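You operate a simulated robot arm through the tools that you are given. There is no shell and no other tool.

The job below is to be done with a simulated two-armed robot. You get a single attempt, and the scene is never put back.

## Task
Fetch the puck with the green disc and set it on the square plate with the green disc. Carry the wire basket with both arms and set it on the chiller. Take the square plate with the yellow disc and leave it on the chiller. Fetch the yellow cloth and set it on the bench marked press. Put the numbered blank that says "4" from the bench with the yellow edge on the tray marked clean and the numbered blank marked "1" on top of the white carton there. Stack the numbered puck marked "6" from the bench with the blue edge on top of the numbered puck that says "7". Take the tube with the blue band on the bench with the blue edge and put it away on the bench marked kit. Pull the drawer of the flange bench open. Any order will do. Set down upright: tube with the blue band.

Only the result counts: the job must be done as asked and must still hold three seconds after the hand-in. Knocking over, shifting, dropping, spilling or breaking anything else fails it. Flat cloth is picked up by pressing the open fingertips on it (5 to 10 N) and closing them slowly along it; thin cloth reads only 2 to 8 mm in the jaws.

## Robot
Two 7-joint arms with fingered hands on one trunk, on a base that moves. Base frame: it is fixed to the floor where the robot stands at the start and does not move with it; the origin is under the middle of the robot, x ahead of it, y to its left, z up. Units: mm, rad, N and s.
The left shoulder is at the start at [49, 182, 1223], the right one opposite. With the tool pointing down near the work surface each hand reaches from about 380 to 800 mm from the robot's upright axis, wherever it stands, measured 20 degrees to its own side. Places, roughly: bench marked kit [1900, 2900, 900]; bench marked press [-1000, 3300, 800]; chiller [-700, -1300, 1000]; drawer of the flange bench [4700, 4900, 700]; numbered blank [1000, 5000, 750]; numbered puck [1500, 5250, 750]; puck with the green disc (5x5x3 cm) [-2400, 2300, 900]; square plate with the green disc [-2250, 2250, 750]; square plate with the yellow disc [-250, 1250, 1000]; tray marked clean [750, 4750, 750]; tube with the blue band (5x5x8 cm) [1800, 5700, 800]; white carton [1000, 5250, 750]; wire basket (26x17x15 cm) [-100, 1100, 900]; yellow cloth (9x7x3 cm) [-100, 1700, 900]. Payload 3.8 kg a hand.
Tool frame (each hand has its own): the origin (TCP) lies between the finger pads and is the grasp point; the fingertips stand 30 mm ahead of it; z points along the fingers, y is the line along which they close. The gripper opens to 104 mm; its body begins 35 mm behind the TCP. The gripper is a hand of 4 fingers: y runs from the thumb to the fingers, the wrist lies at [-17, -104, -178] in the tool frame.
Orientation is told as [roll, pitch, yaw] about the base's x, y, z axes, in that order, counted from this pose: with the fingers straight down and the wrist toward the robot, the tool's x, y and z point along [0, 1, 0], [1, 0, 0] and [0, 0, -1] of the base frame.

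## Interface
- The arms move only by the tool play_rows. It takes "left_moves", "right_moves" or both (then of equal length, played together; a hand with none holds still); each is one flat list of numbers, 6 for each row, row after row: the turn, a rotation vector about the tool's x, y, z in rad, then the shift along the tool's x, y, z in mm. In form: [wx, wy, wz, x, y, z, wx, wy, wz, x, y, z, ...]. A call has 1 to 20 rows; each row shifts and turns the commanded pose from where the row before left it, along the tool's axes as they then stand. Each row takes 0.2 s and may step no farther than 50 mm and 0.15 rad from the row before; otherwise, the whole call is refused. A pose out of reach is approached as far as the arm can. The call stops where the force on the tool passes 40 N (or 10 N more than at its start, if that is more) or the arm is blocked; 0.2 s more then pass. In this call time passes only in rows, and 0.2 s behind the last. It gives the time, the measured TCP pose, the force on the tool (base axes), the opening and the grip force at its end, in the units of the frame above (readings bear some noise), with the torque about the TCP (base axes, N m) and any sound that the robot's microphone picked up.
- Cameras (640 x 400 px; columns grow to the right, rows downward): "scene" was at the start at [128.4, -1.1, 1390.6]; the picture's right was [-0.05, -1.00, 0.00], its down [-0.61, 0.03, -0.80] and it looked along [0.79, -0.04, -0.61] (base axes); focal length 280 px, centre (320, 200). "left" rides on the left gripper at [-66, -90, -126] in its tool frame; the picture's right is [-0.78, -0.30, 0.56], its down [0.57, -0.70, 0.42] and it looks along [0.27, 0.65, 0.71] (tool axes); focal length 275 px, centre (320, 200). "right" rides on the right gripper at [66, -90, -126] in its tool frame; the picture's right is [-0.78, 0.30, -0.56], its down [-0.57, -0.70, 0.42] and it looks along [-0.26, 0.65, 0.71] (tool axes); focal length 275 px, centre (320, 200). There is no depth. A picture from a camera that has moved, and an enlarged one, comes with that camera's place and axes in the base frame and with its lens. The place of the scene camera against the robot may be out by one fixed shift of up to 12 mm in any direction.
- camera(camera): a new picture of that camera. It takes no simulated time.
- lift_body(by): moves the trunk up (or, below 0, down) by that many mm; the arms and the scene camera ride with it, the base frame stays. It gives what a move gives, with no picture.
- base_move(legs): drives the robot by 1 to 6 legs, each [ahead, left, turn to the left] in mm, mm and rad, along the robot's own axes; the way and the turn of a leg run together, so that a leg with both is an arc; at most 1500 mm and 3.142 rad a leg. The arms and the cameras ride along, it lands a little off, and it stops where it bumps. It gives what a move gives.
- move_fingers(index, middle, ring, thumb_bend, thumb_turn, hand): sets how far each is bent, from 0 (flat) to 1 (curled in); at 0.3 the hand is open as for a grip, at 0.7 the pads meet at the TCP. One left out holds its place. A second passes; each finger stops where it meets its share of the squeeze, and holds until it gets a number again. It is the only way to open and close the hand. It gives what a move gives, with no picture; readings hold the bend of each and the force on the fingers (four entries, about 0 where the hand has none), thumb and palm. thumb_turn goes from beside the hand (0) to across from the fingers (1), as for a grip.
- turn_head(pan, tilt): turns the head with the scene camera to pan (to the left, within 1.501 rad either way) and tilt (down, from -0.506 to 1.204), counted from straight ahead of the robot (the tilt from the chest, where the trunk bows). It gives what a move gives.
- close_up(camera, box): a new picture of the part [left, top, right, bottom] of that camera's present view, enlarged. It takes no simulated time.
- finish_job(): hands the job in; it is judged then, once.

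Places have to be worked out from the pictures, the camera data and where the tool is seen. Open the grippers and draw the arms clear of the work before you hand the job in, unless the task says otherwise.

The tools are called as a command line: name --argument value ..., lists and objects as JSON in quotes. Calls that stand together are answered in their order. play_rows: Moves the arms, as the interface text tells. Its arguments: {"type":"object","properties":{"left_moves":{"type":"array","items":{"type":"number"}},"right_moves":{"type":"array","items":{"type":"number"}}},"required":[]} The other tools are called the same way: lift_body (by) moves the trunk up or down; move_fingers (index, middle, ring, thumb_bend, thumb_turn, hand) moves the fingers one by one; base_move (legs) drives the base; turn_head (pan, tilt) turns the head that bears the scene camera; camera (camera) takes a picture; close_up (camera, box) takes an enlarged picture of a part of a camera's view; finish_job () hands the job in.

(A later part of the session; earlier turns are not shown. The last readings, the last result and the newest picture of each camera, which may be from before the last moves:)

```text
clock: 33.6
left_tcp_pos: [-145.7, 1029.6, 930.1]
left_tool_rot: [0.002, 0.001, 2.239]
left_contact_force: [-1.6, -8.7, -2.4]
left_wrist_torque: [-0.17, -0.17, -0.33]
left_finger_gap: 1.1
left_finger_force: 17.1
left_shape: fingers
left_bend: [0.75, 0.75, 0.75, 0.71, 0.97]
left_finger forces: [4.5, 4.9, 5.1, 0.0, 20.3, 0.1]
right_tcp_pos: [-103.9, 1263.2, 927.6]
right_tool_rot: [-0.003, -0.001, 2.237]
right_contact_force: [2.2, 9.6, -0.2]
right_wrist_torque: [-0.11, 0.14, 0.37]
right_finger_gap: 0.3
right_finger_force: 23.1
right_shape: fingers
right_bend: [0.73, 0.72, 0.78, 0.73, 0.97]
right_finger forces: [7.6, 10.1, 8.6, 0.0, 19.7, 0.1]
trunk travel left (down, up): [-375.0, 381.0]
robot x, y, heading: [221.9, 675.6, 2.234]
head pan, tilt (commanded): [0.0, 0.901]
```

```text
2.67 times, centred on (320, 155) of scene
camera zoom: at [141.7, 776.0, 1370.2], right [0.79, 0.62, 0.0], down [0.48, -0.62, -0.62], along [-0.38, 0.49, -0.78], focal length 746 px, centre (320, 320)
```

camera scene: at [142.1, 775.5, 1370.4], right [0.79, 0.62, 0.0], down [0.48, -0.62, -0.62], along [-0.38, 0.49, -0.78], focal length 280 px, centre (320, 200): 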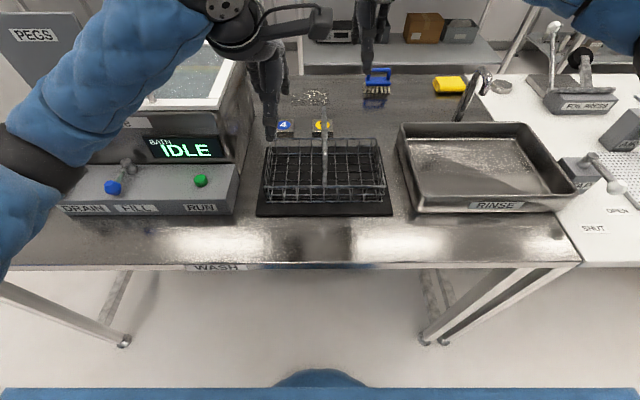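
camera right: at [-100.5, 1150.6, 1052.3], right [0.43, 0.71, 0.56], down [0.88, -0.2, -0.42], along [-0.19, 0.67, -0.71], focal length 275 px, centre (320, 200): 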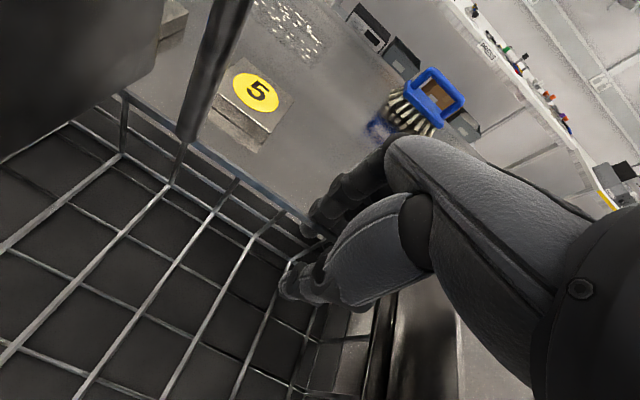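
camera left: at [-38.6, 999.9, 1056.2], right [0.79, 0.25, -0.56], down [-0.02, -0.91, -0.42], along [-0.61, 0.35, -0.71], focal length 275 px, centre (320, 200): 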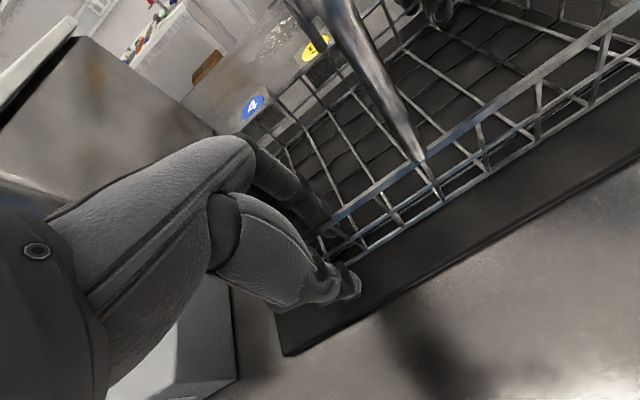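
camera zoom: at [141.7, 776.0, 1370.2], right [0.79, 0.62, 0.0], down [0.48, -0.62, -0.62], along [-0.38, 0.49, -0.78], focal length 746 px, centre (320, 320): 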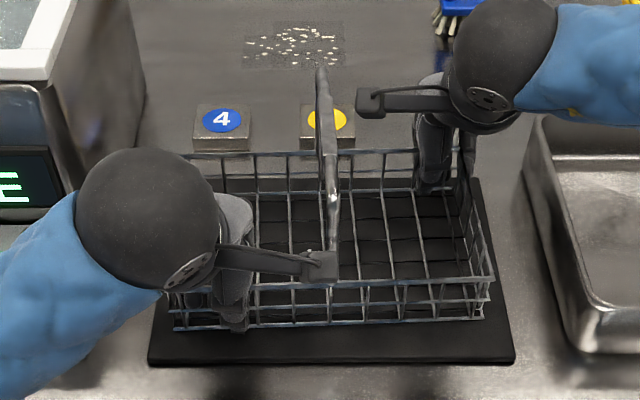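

Both hands hold the walls at about 20 N. I lift the trunk slightly to test the carry.

lift_body --by 40

camera --camera "scene"

```text
clock: 34.4
left_tcp_pos: [-146.4, 1029.1, 969.6]
left_tool_rot: [0.001, 0.002, 2.239]
left_contact_force: [-2.4, -10.7, -2.5]
left_wrist_torque: [-0.22, -0.13, -0.32]
left_finger_gap: 1.2
left_finger_force: 16.1
left_shape: fingers
left_bend: [0.75, 0.75, 0.75, 0.69, 0.98]
left_finger forces: [4.1, 4.3, 4.5, 0.1, 20.0, 0.1]
right_tcp_pos: [-105.2, 1263.0, 969.2]
right_tool_rot: [0.0, 0.001, 2.237]
right_contact_force: [2.5, 12.0, 0.3]
right_wrist_torque: [-0.03, 0.13, 0.31]
right_finger_gap: 0.1
right_finger_force: 23.7
right_shape: fingers
right_bend: [0.73, 0.72, 0.78, 0.73, 0.97]
right_finger forces: [8.1, 10.5, 10.4, 0.0, 18.1, 0.0]
trunk travel left (down, up): [-415.0, 341.0]
robot x, y, heading: [221.8, 673.3, 2.24]
head pan, tilt (commanded): [0.0, 0.901]
```

```text
taken
camera scene: at [148.2, 768.3, 1410.5], right [0.79, 0.62, 0.0], down [0.48, -0.62, -0.62], along [-0.38, 0.49, -0.78], focal length 280 px, centre (320, 200)
```

scene: 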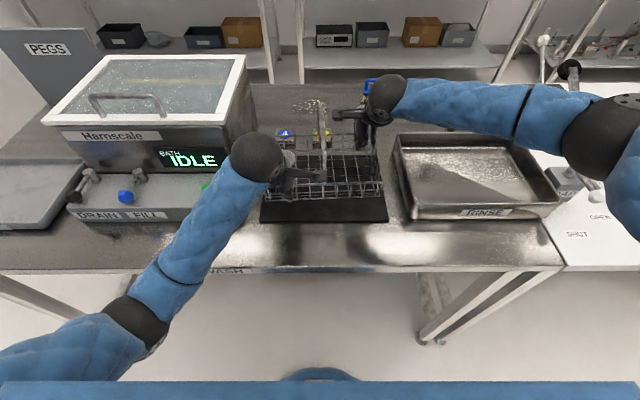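

The basket lifts cleanly. The hands compress it with about 11 N, so I relax that slightly by moving the hands apart 2 mm each, then lift 160 mm more.

play_rows --left_moves '[0, 0, 0, 0, -2, 0]' --right_moves '[0, 0, 0, 0, 2, 0]'

lift_body --by 160

camera --camera "scene"

```text
clock: 34.8
left_tcp_pos: [-143.2, 1030.0, 968.5]
left_tool_rot: [0.001, 0.0, 2.238]
left_contact_force: [-1.1, -6.2, -2.7]
left_wrist_torque: [-0.17, -0.11, -0.27]
left_finger_gap: 1.4
left_finger_force: 16.4
left_shape: fingers
left_bend: [0.75, 0.75, 0.75, 0.69, 0.97]
left_finger forces: [5.3, 5.1, 4.2, 0.0, 17.9, 0.0]
right_tcp_pos: [-105.7, 1263.2, 967.0]
right_tool_rot: [0.001, 0.002, 2.24]
right_contact_force: [1.5, 5.9, -0.1]
right_wrist_torque: [-0.17, 0.18, 0.31]
right_finger_gap: 0.0
right_finger_force: 22.4
right_shape: fingers
right_bend: [0.73, 0.72, 0.78, 0.73, 0.97]
right_finger forces: [6.6, 9.6, 8.8, 0.0, 20.6, 0.1]
trunk travel left (down, up): [-415.0, 341.0]
robot x, y, heading: [224.6, 678.2, 2.236]
head pan, tilt (commanded): [0.0, 0.901]
```

```text
clock: 36.6
left_tcp_pos: [-143.6, 1028.0, 1129.0]
left_tool_rot: [0.0, 0.0, 2.237]
left_contact_force: [-0.1, 0.0, -3.2]
left_wrist_torque: [-0.02, -0.1, -0.26]
left_finger_gap: 1.3
left_finger_force: 16.1
left_shape: fingers
left_bend: [0.75, 0.75, 0.75, 0.69, 0.97]
left_finger forces: [5.4, 6.0, 4.9, 0.2, 16.6, 0.0]
right_tcp_pos: [-106.1, 1264.4, 1127.1]
right_tool_rot: [0.0, 0.002, 2.238]
right_contact_force: [0.2, 0.7, -0.5]
right_wrist_torque: [-0.24, 0.13, 0.35]
right_finger_gap: 0.1
right_finger_force: 20.9
right_shape: fingers
right_bend: [0.73, 0.72, 0.79, 0.73, 0.97]
right_finger forces: [5.9, 8.5, 5.9, 0.0, 21.7, 0.0]
trunk travel left (down, up): [-575.0, 181.0]
robot x, y, heading: [218.4, 676.8, 2.239]
head pan, tilt (commanded): [0.0, 0.901]
```

```text
taken
camera scene: at [162.1, 750.4, 1571.2], right [0.79, 0.62, 0.0], down [0.48, -0.62, -0.62], along [-0.38, 0.49, -0.78], focal length 280 px, centre (320, 200)
```

scene: 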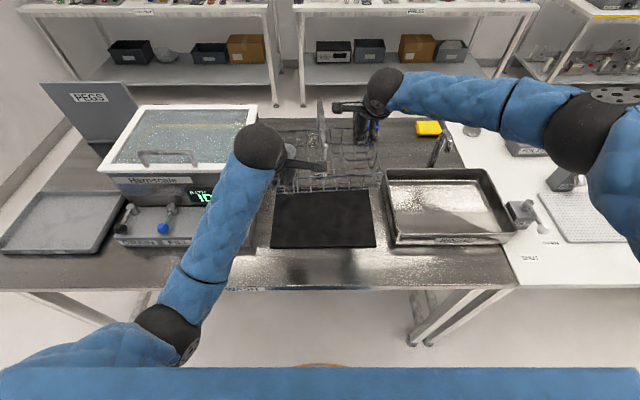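

The basket hangs level from both hands and the mat stayed. I back away from the bench, then turn toward the chiller and look.

base_move --legs '[[-450, 0, 0], [0, 0, 1.5]]'

turn_head --pan 0.3 --tilt 0.5

camera --camera "scene"

```text
clock: 43.0
left_tcp_pos: [118.7, -18.2, 1129.4]
left_tool_rot: [0.0, 0.001, -2.567]
left_contact_force: [1.4, -0.5, -3.2]
left_wrist_torque: [0.13, -0.04, -0.25]
left_finger_gap: 0.8
left_finger_force: 15.8
left_shape: fingers
left_bend: [0.75, 0.75, 0.75, 0.69, 0.97]
left_finger forces: [5.0, 5.2, 5.1, 0.1, 15.9, 0.0]
right_tcp_pos: [-112.5, 40.1, 1129.1]
right_tool_rot: [-0.001, -0.001, -2.569]
right_contact_force: [-1.1, -0.3, 0.2]
right_wrist_torque: [-0.15, -0.23, 0.3]
right_finger_gap: 0.0
right_finger_force: 20.0
right_shape: fingers
right_bend: [0.73, 0.72, 0.79, 0.73, 0.97]
right_finger forces: [5.9, 8.0, 6.0, 0.0, 19.6, 0.1]
trunk travel left (down, up): [-575.0, 181.0]
robot x, y, heading: [501.5, 312.5, -2.574]
head pan, tilt (commanded): [0.0, 0.901]
```

```text
clock: 43.9
left_tcp_pos: [117.8, -17.9, 1130.2]
left_tool_rot: [0.001, 0.001, -2.57]
left_contact_force: [0.4, -0.7, -3.2]
left_wrist_torque: [0.12, -0.08, -0.29]
left_finger_gap: 0.9
left_finger_force: 16.2
left_shape: fingers
left_bend: [0.75, 0.75, 0.75, 0.69, 0.97]
left_finger forces: [5.0, 5.2, 5.3, 0.1, 16.2, 0.1]
right_tcp_pos: [-112.2, 41.2, 1128.0]
right_tool_rot: [0.0, 0.001, -2.569]
right_contact_force: [-1.3, 0.3, 0.1]
right_wrist_torque: [-0.16, -0.2, 0.27]
right_finger_gap: 0.1
right_finger_force: 19.6
right_shape: fingers
right_bend: [0.73, 0.72, 0.79, 0.73, 0.97]
right_finger forces: [5.9, 8.0, 6.0, 0.1, 19.9, 0.0]
trunk travel left (down, up): [-575.0, 181.0]
robot x, y, heading: [503.6, 313.2, -2.567]
head pan, tilt (commanded): [0.3, 0.499]
```

```text
taken
camera scene: at [427.5, 238.7, 1605.1], right [-0.76, 0.64, 0.0], down [0.31, 0.37, -0.88], along [-0.57, -0.67, -0.48], focal length 280 px, centre (320, 200)
```

scene: 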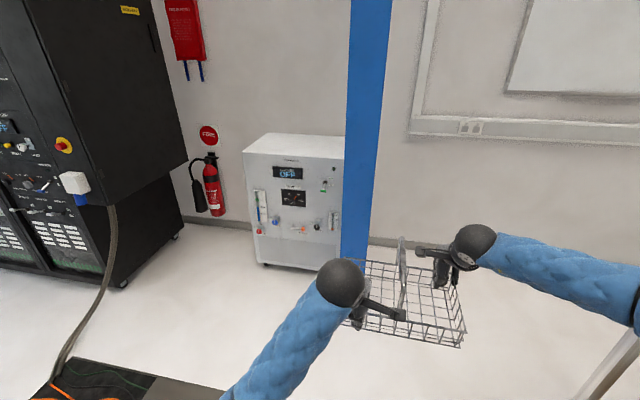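

The chiller top is at about z 1005 with its front running diagonally; a blue column stands at its right end. A floor strip lies to my left, so I look at it before driving.

turn_head --pan 1.0 --tilt 0.75

camera --camera "scene"

```text
clock: 45.0
left_tcp_pos: [118.6, -18.9, 1130.1]
left_tool_rot: [0.001, 0.003, -2.57]
left_contact_force: [0.8, -0.6, -3.7]
left_wrist_torque: [0.11, -0.03, -0.28]
left_finger_gap: 0.9
left_finger_force: 16.0
left_shape: fingers
left_bend: [0.75, 0.75, 0.75, 0.69, 0.97]
left_finger forces: [5.1, 5.3, 5.3, 0.0, 16.3, 0.0]
right_tcp_pos: [-111.9, 40.6, 1127.8]
right_tool_rot: [0.0, 0.0, -2.568]
right_contact_force: [-0.9, 0.4, -0.4]
right_wrist_torque: [-0.17, -0.23, 0.26]
right_finger_gap: 0.0
right_finger_force: 19.9
right_shape: fingers
right_bend: [0.73, 0.72, 0.79, 0.73, 0.97]
right_finger forces: [6.0, 8.1, 5.9, 0.0, 19.9, 0.1]
trunk travel left (down, up): [-575.0, 181.0]
robot x, y, heading: [503.4, 312.9, -2.574]
head pan, tilt (commanded): [1.0, 0.75]
```

```text
taken
camera scene: at [486.1, 225.3, 1583.3], right [-1.0, 0.0, 0.0], down [0.0, 0.68, -0.73], along [0.0, -0.73, -0.68], focal length 280 px, centre (320, 200)
```

scene: 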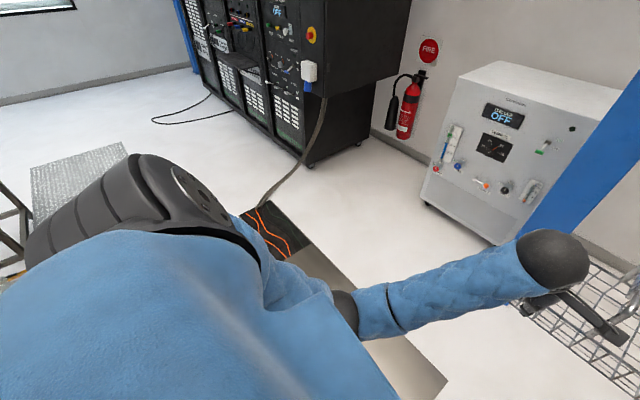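

The silver strip is a flush floor cover I've already driven over; only the open dark part near (600,-950) must be avoided. I drive diagonally to stand about 1 m in front of the chiller and align.

base_move --legs '[[722, 660, 0], [0, 0, 0.1]]'

turn_head --pan 0 --tilt 0.7

camera --camera "scene"

camera --camera "right"

camera --camera "left"

```text
clock: 50.6
left_tcp_pos: [-109.2, -991.9, 1129.6]
left_tool_rot: [0.001, 0.001, -2.482]
left_contact_force: [1.3, -1.2, -3.3]
left_wrist_torque: [0.1, -0.09, -0.29]
left_finger_gap: 1.0
left_finger_force: 15.7
left_shape: fingers
left_bend: [0.75, 0.75, 0.76, 0.69, 0.97]
left_finger forces: [5.1, 5.1, 5.3, 0.1, 16.3, 0.1]
right_tcp_pos: [-343.2, -953.3, 1128.1]
right_tool_rot: [-0.001, 0.002, -2.484]
right_contact_force: [-0.5, 0.8, -0.5]
right_wrist_torque: [-0.14, -0.22, 0.29]
right_finger_gap: 0.0
right_finger_force: 20.3
right_shape: fingers
right_bend: [0.73, 0.72, 0.79, 0.73, 0.97]
right_finger forces: [5.9, 8.2, 6.0, 0.0, 19.5, 0.1]
trunk travel left (down, up): [-575.0, 181.0]
robot x, y, heading: [246.3, -624.6, -2.478]
head pan, tilt (commanded): [1.0, 0.75]
```

```text
clock: 51.9
left_tcp_pos: [-108.2, -990.1, 1130.0]
left_tool_rot: [0.001, 0.002, -2.482]
left_contact_force: [0.5, -0.1, -2.9]
left_wrist_torque: [0.07, -0.05, -0.3]
left_finger_gap: 0.7
left_finger_force: 15.8
left_shape: fingers
left_bend: [0.75, 0.75, 0.76, 0.69, 0.97]
left_finger forces: [5.1, 5.0, 5.4, 0.0, 16.2, 0.0]
right_tcp_pos: [-344.5, -952.0, 1127.9]
right_tool_rot: [0.0, -0.001, -2.484]
right_contact_force: [0.2, -0.1, -0.2]
right_wrist_torque: [-0.13, -0.23, 0.3]
right_finger_gap: 0.0
right_finger_force: 19.8
right_shape: fingers
right_bend: [0.73, 0.72, 0.79, 0.73, 0.97]
right_finger forces: [5.9, 8.0, 5.9, 0.1, 19.9, 0.0]
trunk travel left (down, up): [-575.0, 181.0]
robot x, y, heading: [249.0, -626.8, -2.478]
head pan, tilt (commanded): [0.0, 0.7]
```

```text
taken
camera scene: at [161.6, -685.2, 1587.5], right [-0.61, 0.79, 0.0], down [0.51, 0.39, -0.76], along [-0.6, -0.47, -0.64], focal length 280 px, centre (320, 200)
```

scene: 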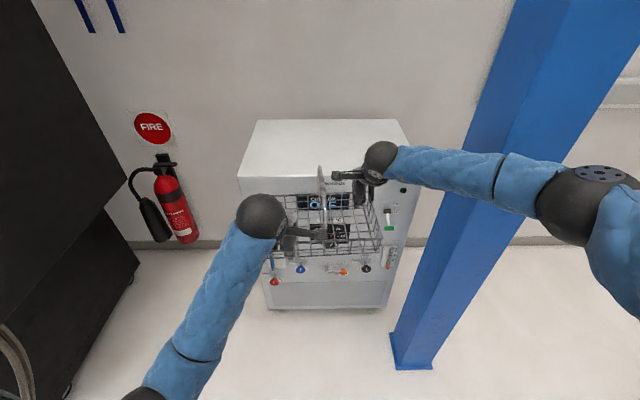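

```text
taken
camera right: at [-233.4, -949.9, 1253.3], right [-0.71, 0.43, 0.56], down [0.2, 0.88, -0.42], along [-0.68, -0.19, -0.71], focal length 275 px, centre (320, 200)
```

right: 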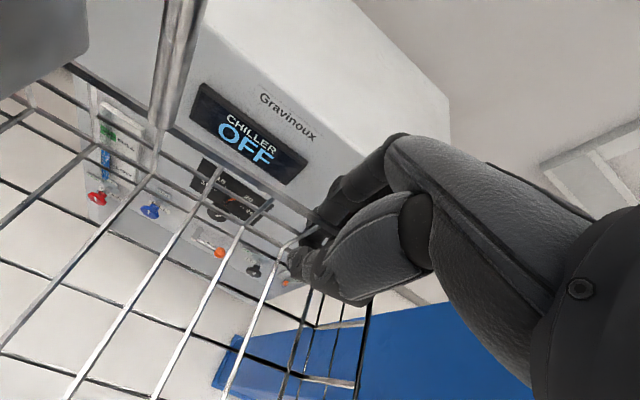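

```text
taken
camera left: at [-80.1, -883.9, 1254.5], right [-0.24, 0.8, -0.56], down [0.91, -0.02, -0.42], along [-0.35, -0.61, -0.71], focal length 275 px, centre (320, 200)
```

left: 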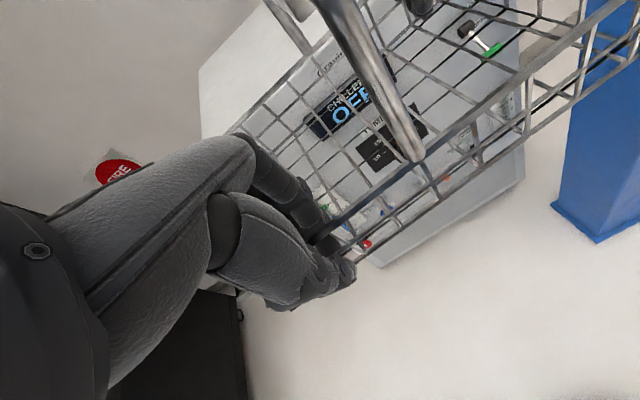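

The column stands at my right front, close to where the right elbow would pass. I'll shift left, turn slightly right, and lift a bit more before approaching the chiller.

lift_body --by 50

base_move --legs '[[0, 250, 0], [0, 0, -0.25]]'

turn_head --pan -0.3 --tilt 0.7

camera --camera "scene"

```text
clock: 52.8
left_tcp_pos: [-110.3, -991.6, 1179.1]
left_tool_rot: [0.001, 0.0, -2.483]
left_contact_force: [0.5, -0.9, -2.8]
left_wrist_torque: [0.11, -0.04, -0.23]
left_finger_gap: 0.8
left_finger_force: 15.6
left_shape: fingers
left_bend: [0.75, 0.75, 0.76, 0.69, 0.97]
left_finger forces: [5.2, 5.2, 5.5, 0.0, 16.1, 0.1]
right_tcp_pos: [-344.8, -950.9, 1178.1]
right_tool_rot: [0.0, 0.0, -2.483]
right_contact_force: [-0.8, 0.1, -0.6]
right_wrist_torque: [-0.17, -0.21, 0.29]
right_finger_gap: 0.1
right_finger_force: 19.4
right_shape: fingers
right_bend: [0.73, 0.72, 0.79, 0.73, 0.96]
right_finger forces: [5.9, 8.0, 5.4, 0.0, 19.8, 0.0]
trunk travel left (down, up): [-625.0, 131.0]
robot x, y, heading: [241.8, -624.4, -2.485]
head pan, tilt (commanded): [0.0, 0.7]
```

```text
clock: 55.5
left_tcp_pos: [-33.8, -1089.8, 1180.0]
left_tool_rot: [0.0, 0.001, -2.733]
left_contact_force: [1.3, 0.5, -2.6]
left_wrist_torque: [0.06, -0.09, -0.26]
left_finger_gap: 0.7
left_finger_force: 15.3
left_shape: fingers
left_bend: [0.75, 0.75, 0.76, 0.69, 0.97]
left_finger forces: [5.1, 5.0, 5.3, 0.0, 16.0, 0.0]
right_tcp_pos: [-252.2, -994.4, 1178.1]
right_tool_rot: [0.001, 0.0, -2.734]
right_contact_force: [-0.6, 1.1, -0.6]
right_wrist_torque: [-0.19, -0.16, 0.28]
right_finger_gap: 0.0
right_finger_force: 19.5
right_shape: fingers
right_bend: [0.73, 0.72, 0.79, 0.73, 0.96]
right_finger forces: [6.0, 8.0, 5.8, 0.1, 19.0, 0.0]
trunk travel left (down, up): [-625.0, 131.0]
robot x, y, heading: [401.0, -823.6, -2.733]
head pan, tilt (commanded): [0.0, 0.7]
```

```text
clock: 56.3
left_tcp_pos: [-34.5, -1091.3, 1179.3]
left_tool_rot: [0.001, 0.001, -2.735]
left_contact_force: [0.2, 0.4, -2.6]
left_wrist_torque: [0.12, -0.07, -0.29]
left_finger_gap: 1.0
left_finger_force: 16.2
left_shape: fingers
left_bend: [0.75, 0.75, 0.76, 0.69, 0.97]
left_finger forces: [5.2, 5.2, 5.5, 0.0, 16.2, 0.0]
right_tcp_pos: [-253.1, -994.7, 1177.7]
right_tool_rot: [0.0, 0.0, -2.733]
right_contact_force: [0.3, 0.2, 0.3]
right_wrist_torque: [-0.19, -0.17, 0.31]
right_finger_gap: 0.0
right_finger_force: 19.5
right_shape: fingers
right_bend: [0.73, 0.72, 0.79, 0.73, 0.96]
right_finger forces: [5.9, 8.0, 5.5, 0.1, 19.5, 0.0]
trunk travel left (down, up): [-625.0, 131.0]
robot x, y, heading: [402.6, -822.3, -2.733]
head pan, tilt (commanded): [-0.3, 0.7]
```

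```text
taken
camera scene: at [298.4, -837.2, 1637.6], right [-0.11, 0.99, 0.0], down [0.64, 0.07, -0.76], along [-0.76, -0.08, -0.64], focal length 280 px, centre (320, 200)
```

scene: 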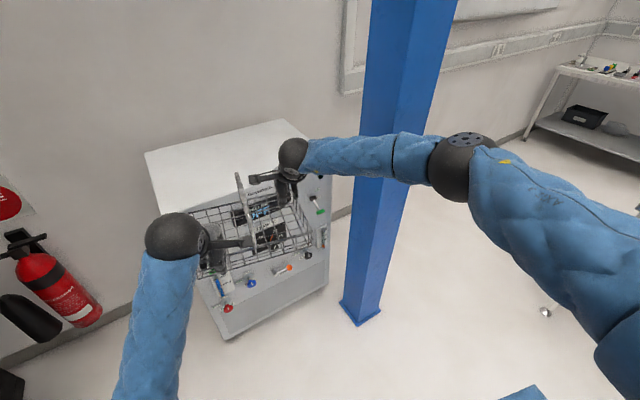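

Clearances to the column look fine (elbow about 110 mm clear). I drive in partway first and check.

base_move --legs '[[350, 80, 0]]'

camera --camera "scene"

camera --camera "left"

```text
clock: 58.6
left_tcp_pos: [-324.2, -1304.1, 1179.7]
left_tool_rot: [-0.002, 0.003, -2.732]
left_contact_force: [0.3, -0.6, -3.4]
left_wrist_torque: [0.1, -0.1, -0.25]
left_finger_gap: 0.8
left_finger_force: 15.7
left_shape: fingers
left_bend: [0.75, 0.75, 0.76, 0.69, 0.97]
left_finger forces: [5.1, 5.1, 5.4, 0.0, 16.2, 0.0]
right_tcp_pos: [-542.8, -1208.2, 1178.5]
right_tool_rot: [-0.001, 0.0, -2.734]
right_contact_force: [0.1, 0.5, -0.1]
right_wrist_torque: [-0.21, -0.16, 0.29]
right_finger_gap: 0.0
right_finger_force: 19.3
right_shape: fingers
right_bend: [0.73, 0.72, 0.79, 0.73, 0.96]
right_finger forces: [6.1, 8.1, 5.7, 0.0, 19.4, 0.0]
trunk travel left (down, up): [-625.0, 131.0]
robot x, y, heading: [108.0, -1038.9, -2.736]
head pan, tilt (commanded): [-0.3, 0.7]
```

```text
taken
camera scene: at [8.3, -1050.6, 1637.6], right [-0.11, 0.99, 0.0], down [0.64, 0.07, -0.76], along [-0.76, -0.08, -0.64], focal length 280 px, centre (320, 200)
```

scene: 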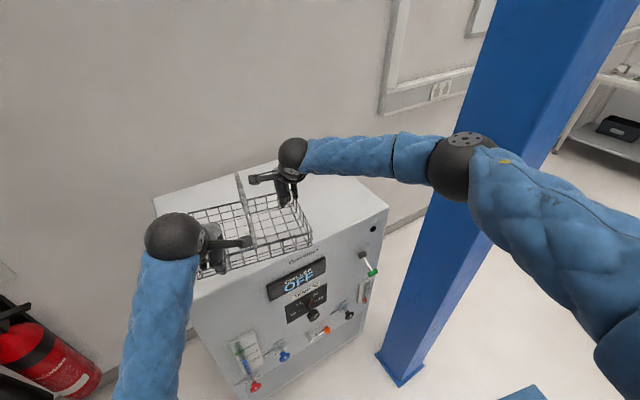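

```text
taken
camera left: at [-269.5, -1208.1, 1304.3], right [-0.04, 0.83, -0.56], down [0.87, -0.25, -0.42], along [-0.49, -0.5, -0.71], focal length 275 px, centre (320, 200)
```

left: 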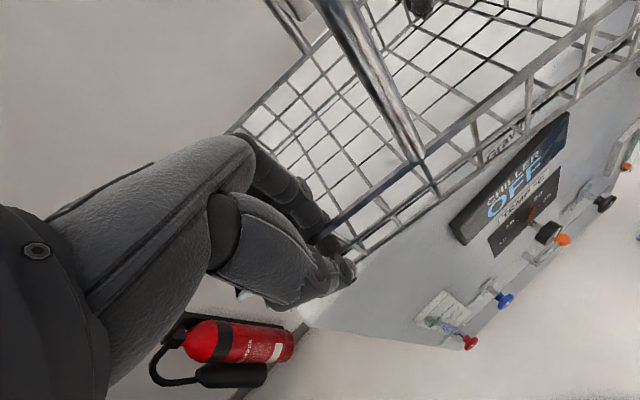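

I shift a little more to the left for elbow clearance from the column, then drive forward to put the basket over the chiller top.

base_move --legs '[[0, 55, 0], [210, 0, 0]]'

camera --camera "scene"

camera --camera "left"

camera --camera "right"

```text
clock: 60.8
left_tcp_pos: [-496.8, -1437.1, 1179.9]
left_tool_rot: [0.0, 0.002, -2.738]
left_contact_force: [0.7, 0.0, -2.6]
left_wrist_torque: [0.07, -0.1, -0.28]
left_finger_gap: 1.0
left_finger_force: 16.8
left_shape: fingers
left_bend: [0.75, 0.75, 0.76, 0.69, 0.97]
left_finger forces: [5.3, 5.2, 5.5, 0.1, 16.4, 0.1]
right_tcp_pos: [-717.1, -1341.6, 1179.2]
right_tool_rot: [-0.001, -0.001, -2.738]
right_contact_force: [-0.6, 0.1, 0.6]
right_wrist_torque: [-0.2, -0.19, 0.29]
right_finger_gap: 0.1
right_finger_force: 19.7
right_shape: fingers
right_bend: [0.73, 0.72, 0.79, 0.73, 0.96]
right_finger forces: [6.0, 8.0, 5.4, 0.1, 19.5, 0.0]
trunk travel left (down, up): [-625.0, 131.0]
robot x, y, heading: [-61.7, -1174.5, -2.738]
head pan, tilt (commanded): [-0.3, 0.7]
```

```text
taken
camera scene: at [-164.8, -1184.9, 1637.6], right [-0.1, 0.99, 0.0], down [0.64, 0.07, -0.76], along [-0.76, -0.08, -0.64], focal length 280 px, centre (320, 200)
```

scene: 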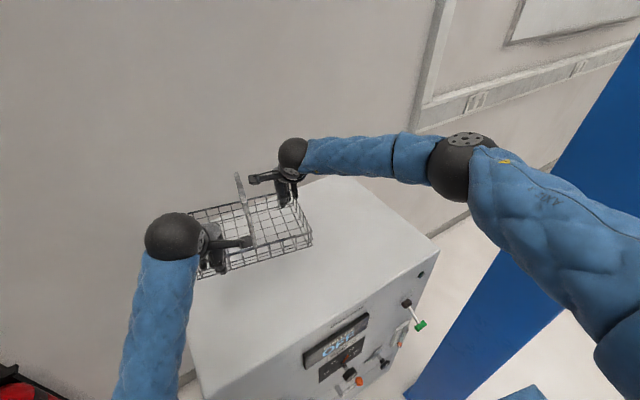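

```text
taken
camera left: at [-442.9, -1341.4, 1304.1], right [-0.03, 0.83, -0.56], down [0.87, -0.25, -0.42], along [-0.49, -0.5, -0.72], focal length 275 px, centre (320, 200)
```

left: 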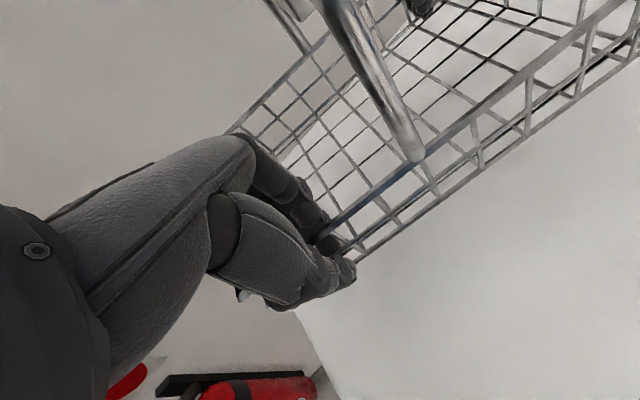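

```text
taken
camera right: at [-607.8, -1366.7, 1303.0], right [-0.58, 0.6, 0.56], down [0.42, 0.8, -0.42], along [-0.7, -0.01, -0.71], focal length 275 px, centre (320, 200)
```

right: 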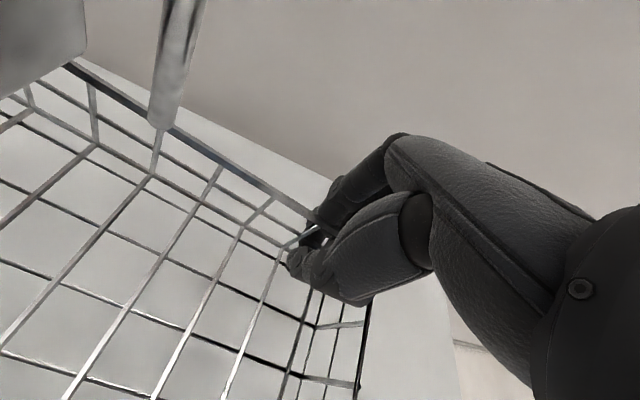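

The basket is over the chiller top with margins of roughly 70 mm left and 130 mm back. I lower the trunk most of the way, leaving the last few centimetres for slow arm steps.

lift_body --by -85

close_up --camera "scene" --box '[140, 120, 380, 290]'

camera --camera "left"

```text
clock: 62.0
left_tcp_pos: [-493.9, -1457.5, 1090.8]
left_tool_rot: [0.042, -0.007, -2.72]
left_contact_force: [-14.9, 11.0, -2.5]
left_wrist_torque: [0.11, 0.14, -0.53]
left_finger_gap: 0.8
left_finger_force: 20.4
left_shape: fingers
left_bend: [0.75, 0.75, 0.75, 0.69, 0.95]
left_finger forces: [5.8, 8.7, 11.0, 0.1, 15.3, 0.0]
right_tcp_pos: [-712.7, -1343.1, 1093.7]
right_tool_rot: [0.003, 0.003, -2.731]
right_contact_force: [16.2, -9.8, 0.6]
right_wrist_torque: [-0.18, -0.36, 0.16]
right_finger_gap: 1.2
right_finger_force: 12.6
right_shape: fingers
right_bend: [0.74, 0.73, 0.8, 0.71, 0.93]
right_finger forces: [3.7, 4.0, 0.1, 0.0, 18.3, 0.0]
trunk travel left (down, up): [-540.0, 216.0]
robot x, y, heading: [-62.2, -1178.5, -2.739]
head pan, tilt (commanded): [-0.3, 0.7]
```

```text
2.35 times, centred on (260, 205) of scene
camera zoom: at [-168.5, -1186.3, 1552.5], right [-0.1, 0.99, 0.0], down [0.64, 0.07, -0.76], along [-0.76, -0.08, -0.64], focal length 658 px, centre (461, 188)
```

zoom: 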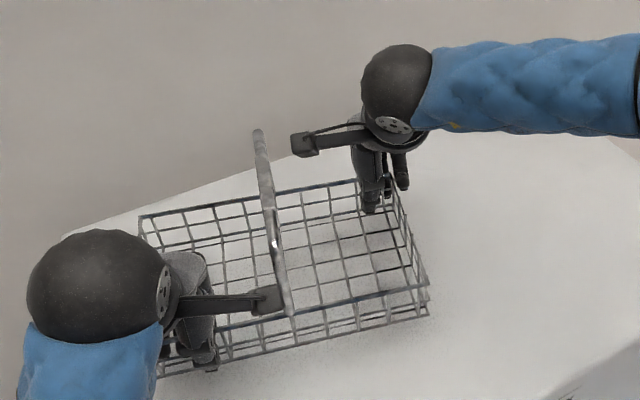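

```text
taken
camera left: at [-441.3, -1356.2, 1211.4], right [-0.04, 0.8, -0.59], down [0.88, -0.25, -0.4], along [-0.47, -0.54, -0.7], focal length 275 px, centre (320, 200)
```

left: 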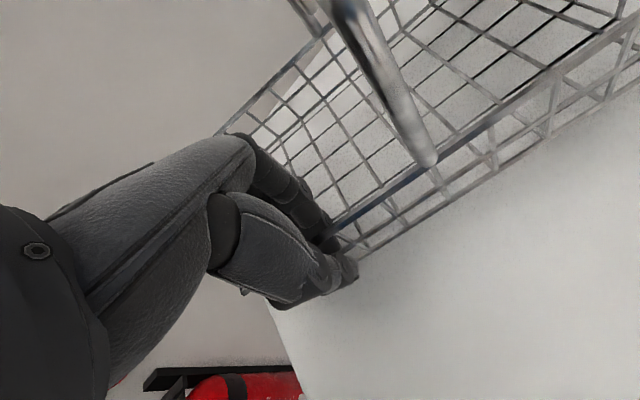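

The left hand got pushed about 20 mm to the left during lowering, with ~15 N between the hands, so something may be touching the left arm. I look at the left arm before going on.

turn_head --pan 0.5 --tilt 1.0

camera --camera "scene"

```text
clock: 63.1
left_tcp_pos: [-494.4, -1458.0, 1089.5]
left_tool_rot: [0.046, -0.005, -2.72]
left_contact_force: [-16.6, 10.7, -1.7]
left_wrist_torque: [0.13, 0.16, -0.51]
left_finger_gap: 0.7
left_finger_force: 20.8
left_shape: fingers
left_bend: [0.75, 0.75, 0.75, 0.69, 0.95]
left_finger forces: [5.8, 8.7, 11.3, 0.0, 15.6, 0.0]
right_tcp_pos: [-715.0, -1341.7, 1093.7]
right_tool_rot: [0.001, 0.002, -2.733]
right_contact_force: [15.5, -9.1, -0.5]
right_wrist_torque: [-0.2, -0.34, 0.2]
right_finger_gap: 1.6
right_finger_force: 12.7
right_shape: fingers
right_bend: [0.74, 0.73, 0.8, 0.71, 0.92]
right_finger forces: [3.6, 3.8, 0.1, 0.1, 18.2, 0.0]
trunk travel left (down, up): [-540.0, 216.0]
robot x, y, heading: [-60.9, -1175.2, -2.735]
head pan, tilt (commanded): [0.499, 1.0]
```

```text
taken
camera scene: at [-127.5, -1232.0, 1529.1], right [-0.79, 0.62, 0.0], down [0.52, 0.66, -0.54], along [-0.33, -0.42, -0.84], focal length 280 px, centre (320, 200)
```

scene: 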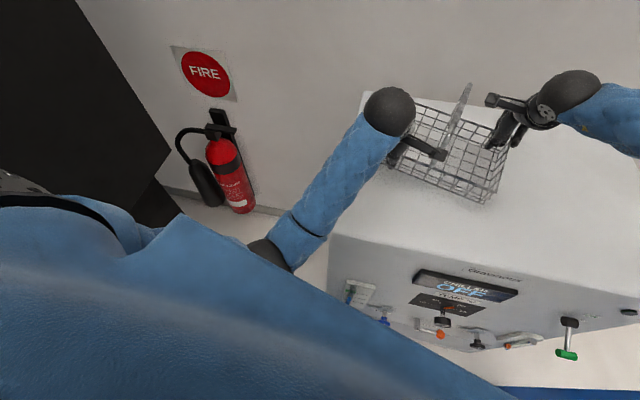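

close_up --camera "scene" --box '[230, 70, 530, 290]'

turn_head --pan 0.9 --tilt 1.2

camera --camera "scene"

```text
1.82 times, centred on (380, 180) of scene
camera zoom: at [-127.5, -1232.0, 1529.1], right [-0.79, 0.62, 0.0], down [0.52, 0.66, -0.54], along [-0.33, -0.42, -0.84], focal length 508 px, centre (211, 236)
```

zoom: 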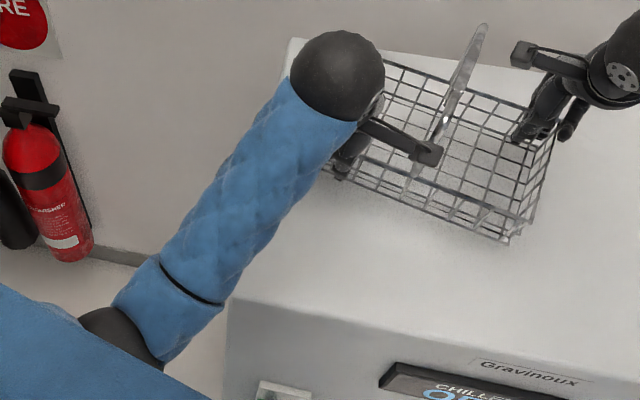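

```text
clock: 64.0
left_tcp_pos: [-493.8, -1458.1, 1090.8]
left_tool_rot: [0.043, -0.006, -2.722]
left_contact_force: [-15.6, 9.6, -2.3]
left_wrist_torque: [0.09, 0.12, -0.51]
left_finger_gap: 0.3
left_finger_force: 20.5
left_shape: fingers
left_bend: [0.75, 0.75, 0.75, 0.69, 0.95]
left_finger forces: [5.9, 8.4, 11.5, 0.0, 15.7, 0.0]
right_tcp_pos: [-715.5, -1341.1, 1093.9]
right_tool_rot: [0.001, 0.002, -2.733]
right_contact_force: [15.7, -9.6, -0.4]
right_wrist_torque: [-0.22, -0.32, 0.16]
right_finger_gap: 1.6
right_finger_force: 12.8
right_shape: fingers
right_bend: [0.74, 0.73, 0.8, 0.71, 0.92]
right_finger forces: [3.7, 4.1, 0.0, 0.0, 18.0, 0.1]
trunk travel left (down, up): [-540.0, 216.0]
robot x, y, heading: [-63.7, -1176.5, -2.732]
head pan, tilt (commanded): [0.901, 1.201]
```

```text
taken
camera scene: at [-99.1, -1231.3, 1516.5], right [-0.96, 0.26, 0.0], down [0.25, 0.9, -0.36], along [-0.1, -0.35, -0.93], focal length 280 px, centre (320, 200)
```

scene: 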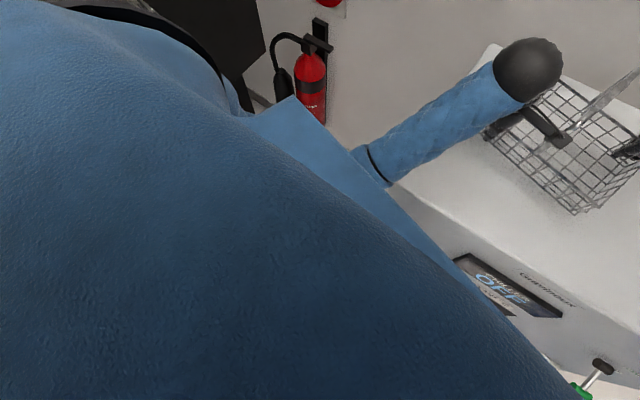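

The left forearm near the elbow seems to press against the chiller's front-left corner. I raise again and back off 85 mm so the elbow stays in front of the chiller, keeping the basket over its top.

lift_body --by 70

base_move --legs '[[-85, 0, 0]]'

turn_head --pan 0.3 --tilt 0.9

camera --camera "scene"

```text
clock: 65.1
left_tcp_pos: [-488.0, -1483.1, 1154.5]
left_tool_rot: [0.097, -0.011, -2.705]
left_contact_force: [-18.4, 15.6, -1.4]
left_wrist_torque: [0.09, 0.16, -0.7]
left_finger_gap: 1.1
left_finger_force: 23.8
left_shape: fingers
left_bend: [0.76, 0.75, 0.75, 0.69, 0.94]
left_finger forces: [5.5, 10.0, 16.1, 0.0, 16.3, 0.0]
right_tcp_pos: [-711.3, -1343.3, 1162.9]
right_tool_rot: [0.002, 0.005, -2.73]
right_contact_force: [19.5, -15.4, -1.0]
right_wrist_torque: [-0.08, -0.19, -0.12]
right_finger_gap: 2.4
right_finger_force: 13.6
right_shape: fingers
right_bend: [0.74, 0.74, 0.8, 0.71, 0.9]
right_finger forces: [4.5, 0.0, 0.0, 0.0, 21.6, 0.0]
trunk travel left (down, up): [-610.0, 146.0]
robot x, y, heading: [-63.7, -1174.1, -2.737]
head pan, tilt (commanded): [0.901, 1.201]
```

```text
clock: 66.1
left_tcp_pos: [-410.9, -1449.4, 1155.5]
left_tool_rot: [0.096, -0.014, -2.703]
left_contact_force: [-19.0, 14.6, -0.7]
left_wrist_torque: [0.07, 0.19, -0.69]
left_finger_gap: 0.9
left_finger_force: 23.8
left_shape: fingers
left_bend: [0.76, 0.75, 0.75, 0.69, 0.94]
left_finger forces: [5.6, 10.0, 15.8, 0.0, 16.2, 0.1]
right_tcp_pos: [-635.3, -1308.0, 1163.8]
right_tool_rot: [0.001, -0.001, -2.729]
right_contact_force: [19.4, -14.7, -2.3]
right_wrist_torque: [-0.12, -0.2, -0.11]
right_finger_gap: 2.5
right_finger_force: 13.9
right_shape: fingers
right_bend: [0.74, 0.74, 0.8, 0.71, 0.9]
right_finger forces: [4.6, 0.0, 0.1, 0.0, 22.1, 0.0]
trunk travel left (down, up): [-610.0, 146.0]
robot x, y, heading: [11.0, -1141.5, -2.735]
head pan, tilt (commanded): [0.901, 1.201]
```

```text
clock: 67.1
left_tcp_pos: [-411.7, -1450.6, 1155.2]
left_tool_rot: [0.096, -0.015, -2.705]
left_contact_force: [-14.8, 12.4, -0.9]
left_wrist_torque: [0.08, 0.12, -0.6]
left_finger_gap: 0.8
left_finger_force: 23.4
left_shape: fingers
left_bend: [0.76, 0.75, 0.75, 0.69, 0.94]
left_finger forces: [5.4, 9.0, 14.7, 0.1, 17.5, 0.0]
right_tcp_pos: [-635.0, -1311.5, 1163.2]
right_tool_rot: [0.005, 0.004, -2.726]
right_contact_force: [14.2, -12.6, -1.5]
right_wrist_torque: [-0.07, -0.17, -0.03]
right_finger_gap: 1.6
right_finger_force: 14.3
right_shape: fingers
right_bend: [0.74, 0.74, 0.8, 0.71, 0.91]
right_finger forces: [7.2, 0.0, 0.1, 0.0, 21.4, 0.1]
trunk travel left (down, up): [-610.0, 146.0]
robot x, y, heading: [12.1, -1144.6, -2.732]
head pan, tilt (commanded): [0.3, 0.901]
```

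```text
taken
camera scene: at [-61.1, -1191.6, 1606.4], right [-0.65, 0.76, 0.0], down [0.6, 0.51, -0.62], along [-0.47, -0.4, -0.78], focal length 280 px, centre (320, 200)
```

scene: 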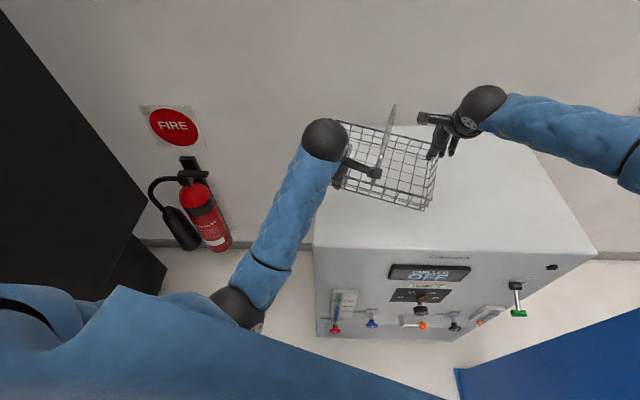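

The displacement persists even away from the chiller (left hand about 45 mm too far left and tilted 0.1 rad), so it's not a contact with the chiller. I test with a null row whether the arm settles back to its commanded pose.

play_rows --left_moves '[0, 0, 0, 0, 0, 0, 0, 0, 0, 0, 0, 0]' --right_moves '[0, 0, 0, 0, 0, 0, 0, 0, 0, 0, 0, 0]'

camera --camera "left"

camera --camera "right"

```text
clock: 67.7
left_tcp_pos: [-412.6, -1450.7, 1156.4]
left_tool_rot: [0.099, -0.015, -2.703]
left_contact_force: [-15.5, 12.4, -1.6]
left_wrist_torque: [0.04, 0.14, -0.6]
left_finger_gap: 1.0
left_finger_force: 22.5
left_shape: fingers
left_bend: [0.76, 0.75, 0.75, 0.69, 0.94]
left_finger forces: [6.2, 8.8, 14.2, 0.0, 16.4, 0.0]
right_tcp_pos: [-635.2, -1311.6, 1163.6]
right_tool_rot: [0.003, 0.0, -2.727]
right_contact_force: [16.2, -13.3, -1.2]
right_wrist_torque: [-0.04, -0.17, -0.03]
right_finger_gap: 1.7
right_finger_force: 14.2
right_shape: fingers
right_bend: [0.74, 0.74, 0.8, 0.71, 0.91]
right_finger forces: [6.7, 0.0, 0.0, 0.0, 22.1, 0.1]
trunk travel left (down, up): [-610.0, 146.0]
robot x, y, heading: [15.0, -1141.4, -2.741]
head pan, tilt (commanded): [0.3, 0.901]
```

```text
taken
camera left: at [-363.1, -1342.4, 1272.0], right [-0.04, 0.77, -0.63], down [0.89, -0.26, -0.38], along [-0.45, -0.58, -0.68], focal length 275 px, centre (320, 200)
```

left: 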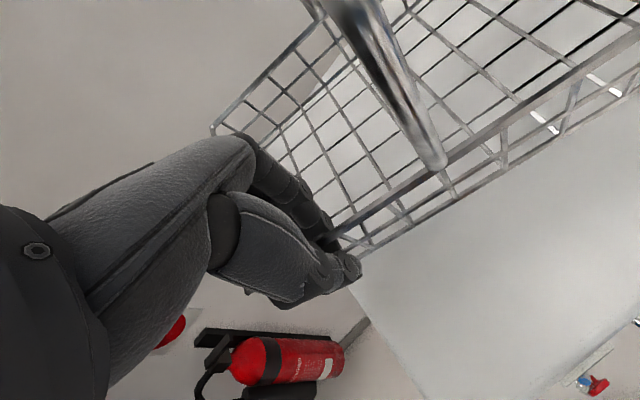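

```text
taken
camera right: at [-526.6, -1335.9, 1288.5], right [-0.59, 0.59, 0.55], down [0.41, 0.81, -0.42], along [-0.7, -0.02, -0.72], focal length 275 px, centre (320, 200)
```

right: 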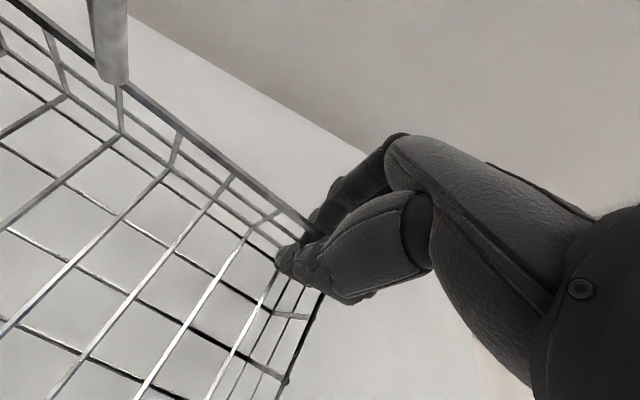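

The null row changed nothing, so the arm simply rests displaced. I try to bring the left hand back right in small steps to relieve the strain on the right grip.

play_rows --left_moves '[0, 0, 0, -8, 0, 0, 0, 0, 0, -8, 0, 0, 0, 0, 0, 0, 0, 0]'

```text
clock: 68.5
left_tcp_pos: [-415.3, -1449.4, 1152.7]
left_tool_rot: [0.126, -0.018, -2.692]
left_contact_force: [-9.4, 8.9, -1.0]
left_wrist_torque: [0.11, 0.09, -0.56]
left_finger_gap: 1.2
left_finger_force: 21.8
left_shape: fingers
left_bend: [0.76, 0.75, 0.75, 0.69, 0.94]
left_finger forces: [5.7, 8.5, 11.7, 0.0, 17.9, 0.0]
right_tcp_pos: [-636.0, -1310.1, 1162.8]
right_tool_rot: [0.003, 0.001, -2.732]
right_contact_force: [8.8, -8.7, -1.2]
right_wrist_torque: [-0.09, 0.03, -0.07]
right_finger_gap: 1.4
right_finger_force: 12.7
right_shape: fingers
right_bend: [0.74, 0.74, 0.8, 0.71, 0.91]
right_finger forces: [9.1, 0.0, 0.0, 0.1, 16.5, 0.0]
trunk travel left (down, up): [-610.0, 146.0]
robot x, y, heading: [17.3, -1139.6, -2.74]
head pan, tilt (commanded): [0.3, 0.901]
```

The left arm appears stuck near a joint limit. The basket is still held over the chiller but near its left edge, so I rotate the base slightly right to bring it further inward before lowering it.

base_move --legs '[[15, 0, -0.11]]'

camera --camera "scene"

camera --camera "left"

```text
clock: 69.5
left_tcp_pos: [-462.6, -1406.5, 1153.6]
left_tool_rot: [0.125, -0.019, -2.803]
left_contact_force: [-5.1, 7.2, -1.6]
left_wrist_torque: [0.11, -0.02, -0.57]
left_finger_gap: 0.9
left_finger_force: 20.9
left_shape: fingers
left_bend: [0.76, 0.75, 0.75, 0.69, 0.94]
left_finger forces: [5.2, 7.4, 11.6, 0.0, 18.4, 0.0]
right_tcp_pos: [-665.6, -1241.5, 1161.7]
right_tool_rot: [0.003, 0.002, -2.841]
right_contact_force: [5.6, -7.0, -1.3]
right_wrist_torque: [-0.03, 0.0, -0.03]
right_finger_gap: 1.1
right_finger_force: 13.0
right_shape: fingers
right_bend: [0.74, 0.74, 0.8, 0.72, 0.91]
right_finger forces: [10.0, 0.0, 0.1, 0.0, 15.5, 0.0]
trunk travel left (down, up): [-610.0, 146.0]
robot x, y, heading: [1.2, -1144.4, -2.85]
head pan, tilt (commanded): [0.3, 0.901]
```

```text
taken
camera scene: at [-81.8, -1188.8, 1606.4], right [-0.56, 0.83, 0.0], down [0.65, 0.44, -0.62], along [-0.51, -0.35, -0.78], focal length 280 px, centre (320, 200)
```

scene: 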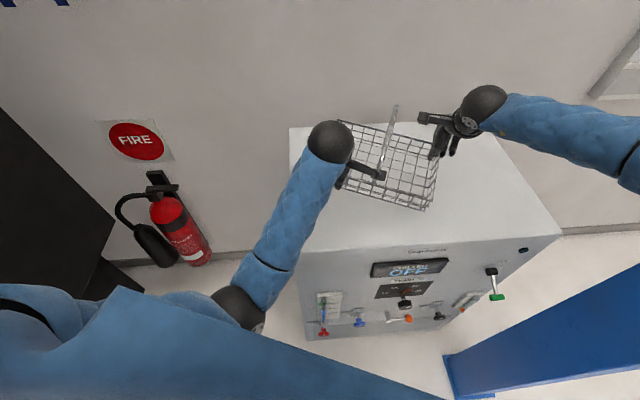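

```text
taken
camera left: at [-403.6, -1299.1, 1266.7], right [0.03, 0.75, -0.66], down [0.86, -0.35, -0.36], along [-0.51, -0.55, -0.66], focal length 275 px, centre (320, 200)
```

left: 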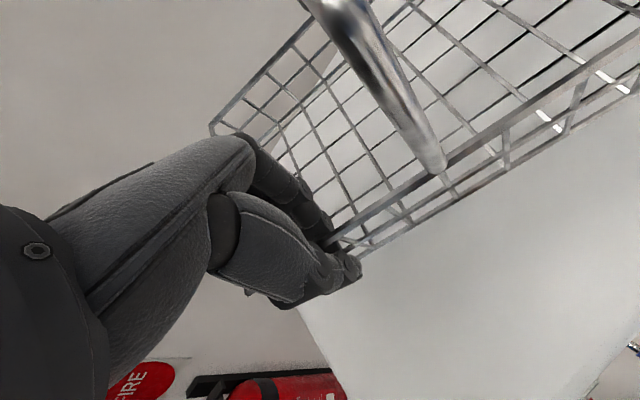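

I move 40 mm forward so the basket has at least 50 mm margins everywhere on the chiller top.

base_move --legs '[[40, 0, 0]]'

camera --camera "scene"

```text
clock: 70.4
left_tcp_pos: [-499.0, -1417.7, 1153.4]
left_tool_rot: [0.126, -0.021, -2.801]
left_contact_force: [-5.9, 8.4, -0.7]
left_wrist_torque: [0.05, -0.03, -0.59]
left_finger_gap: 0.9
left_finger_force: 21.4
left_shape: fingers
left_bend: [0.76, 0.75, 0.75, 0.69, 0.94]
left_finger forces: [4.8, 7.8, 11.6, 0.0, 18.6, 0.1]
right_tcp_pos: [-701.3, -1253.5, 1164.8]
right_tool_rot: [0.003, 0.004, -2.84]
right_contact_force: [4.0, -8.1, -1.3]
right_wrist_torque: [-0.04, 0.01, -0.07]
right_finger_gap: 0.8
right_finger_force: 13.5
right_shape: fingers
right_bend: [0.74, 0.74, 0.8, 0.72, 0.92]
right_finger forces: [10.4, 0.1, 0.1, 0.0, 16.7, 0.1]
trunk travel left (down, up): [-610.0, 146.0]
robot x, y, heading: [-37.7, -1157.8, -2.842]
head pan, tilt (commanded): [0.3, 0.901]
```

```text
taken
camera scene: at [-117.7, -1200.4, 1606.5], right [-0.56, 0.83, 0.0], down [0.65, 0.44, -0.62], along [-0.52, -0.35, -0.78], focal length 280 px, centre (320, 200)
```

scene: 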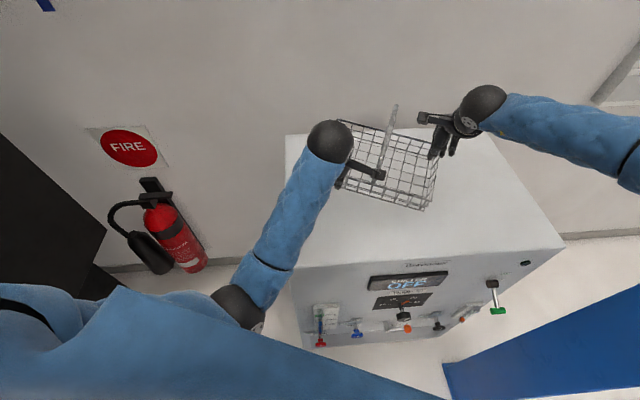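

I lower both hands vertically 40 mm in small steps and check how the left arm follows.

play_rows --left_moves '[0, 0, 0, -1.2, 0, 9.9, 0, 0, 0, -1.2, 0, 9.9, 0, 0, 0, -1.2, 0, 9.9, 0, 0, 0, -1.2, 0, 9.9]' --right_moves '[0, 0, 0, 0, 0, 10, 0, 0, 0, 0, 0, 10, 0, 0, 0, 0, 0, 10, 0, 0, 0, 0, 0, 10]'

camera --camera "left"

```text
clock: 71.4
left_tcp_pos: [-503.8, -1426.6, 1119.7]
left_tool_rot: [0.136, -0.039, -2.8]
left_contact_force: [-4.7, 9.5, -3.3]
left_wrist_torque: [-0.15, -0.31, -0.98]
left_finger_gap: 1.7
left_finger_force: 24.4
left_shape: fingers
left_bend: [0.76, 0.75, 0.75, 0.68, 0.95]
left_finger forces: [2.6, 5.9, 20.7, 0.0, 19.8, 0.1]
right_tcp_pos: [-699.9, -1257.7, 1123.5]
right_tool_rot: [0.006, 0.0, -2.838]
right_contact_force: [3.9, -8.2, 0.1]
right_wrist_torque: [-0.1, 0.02, -0.03]
right_finger_gap: 0.5
right_finger_force: 13.7
right_shape: fingers
right_bend: [0.74, 0.74, 0.8, 0.72, 0.92]
right_finger forces: [11.4, 0.1, 0.0, 0.1, 16.0, 0.0]
trunk travel left (down, up): [-610.0, 146.0]
robot x, y, heading: [-35.5, -1158.4, -2.847]
head pan, tilt (commanded): [0.3, 0.901]
```

```text
taken
camera left: at [-443.7, -1317.1, 1231.9], right [0.02, 0.74, -0.67], down [0.86, -0.36, -0.37], along [-0.52, -0.57, -0.64], focal length 275 px, centre (320, 200)
```

left: 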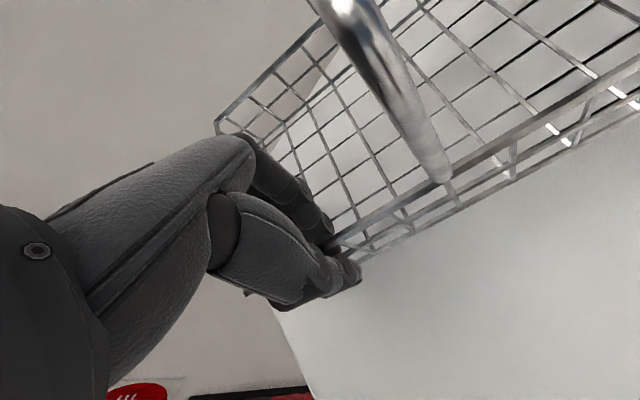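

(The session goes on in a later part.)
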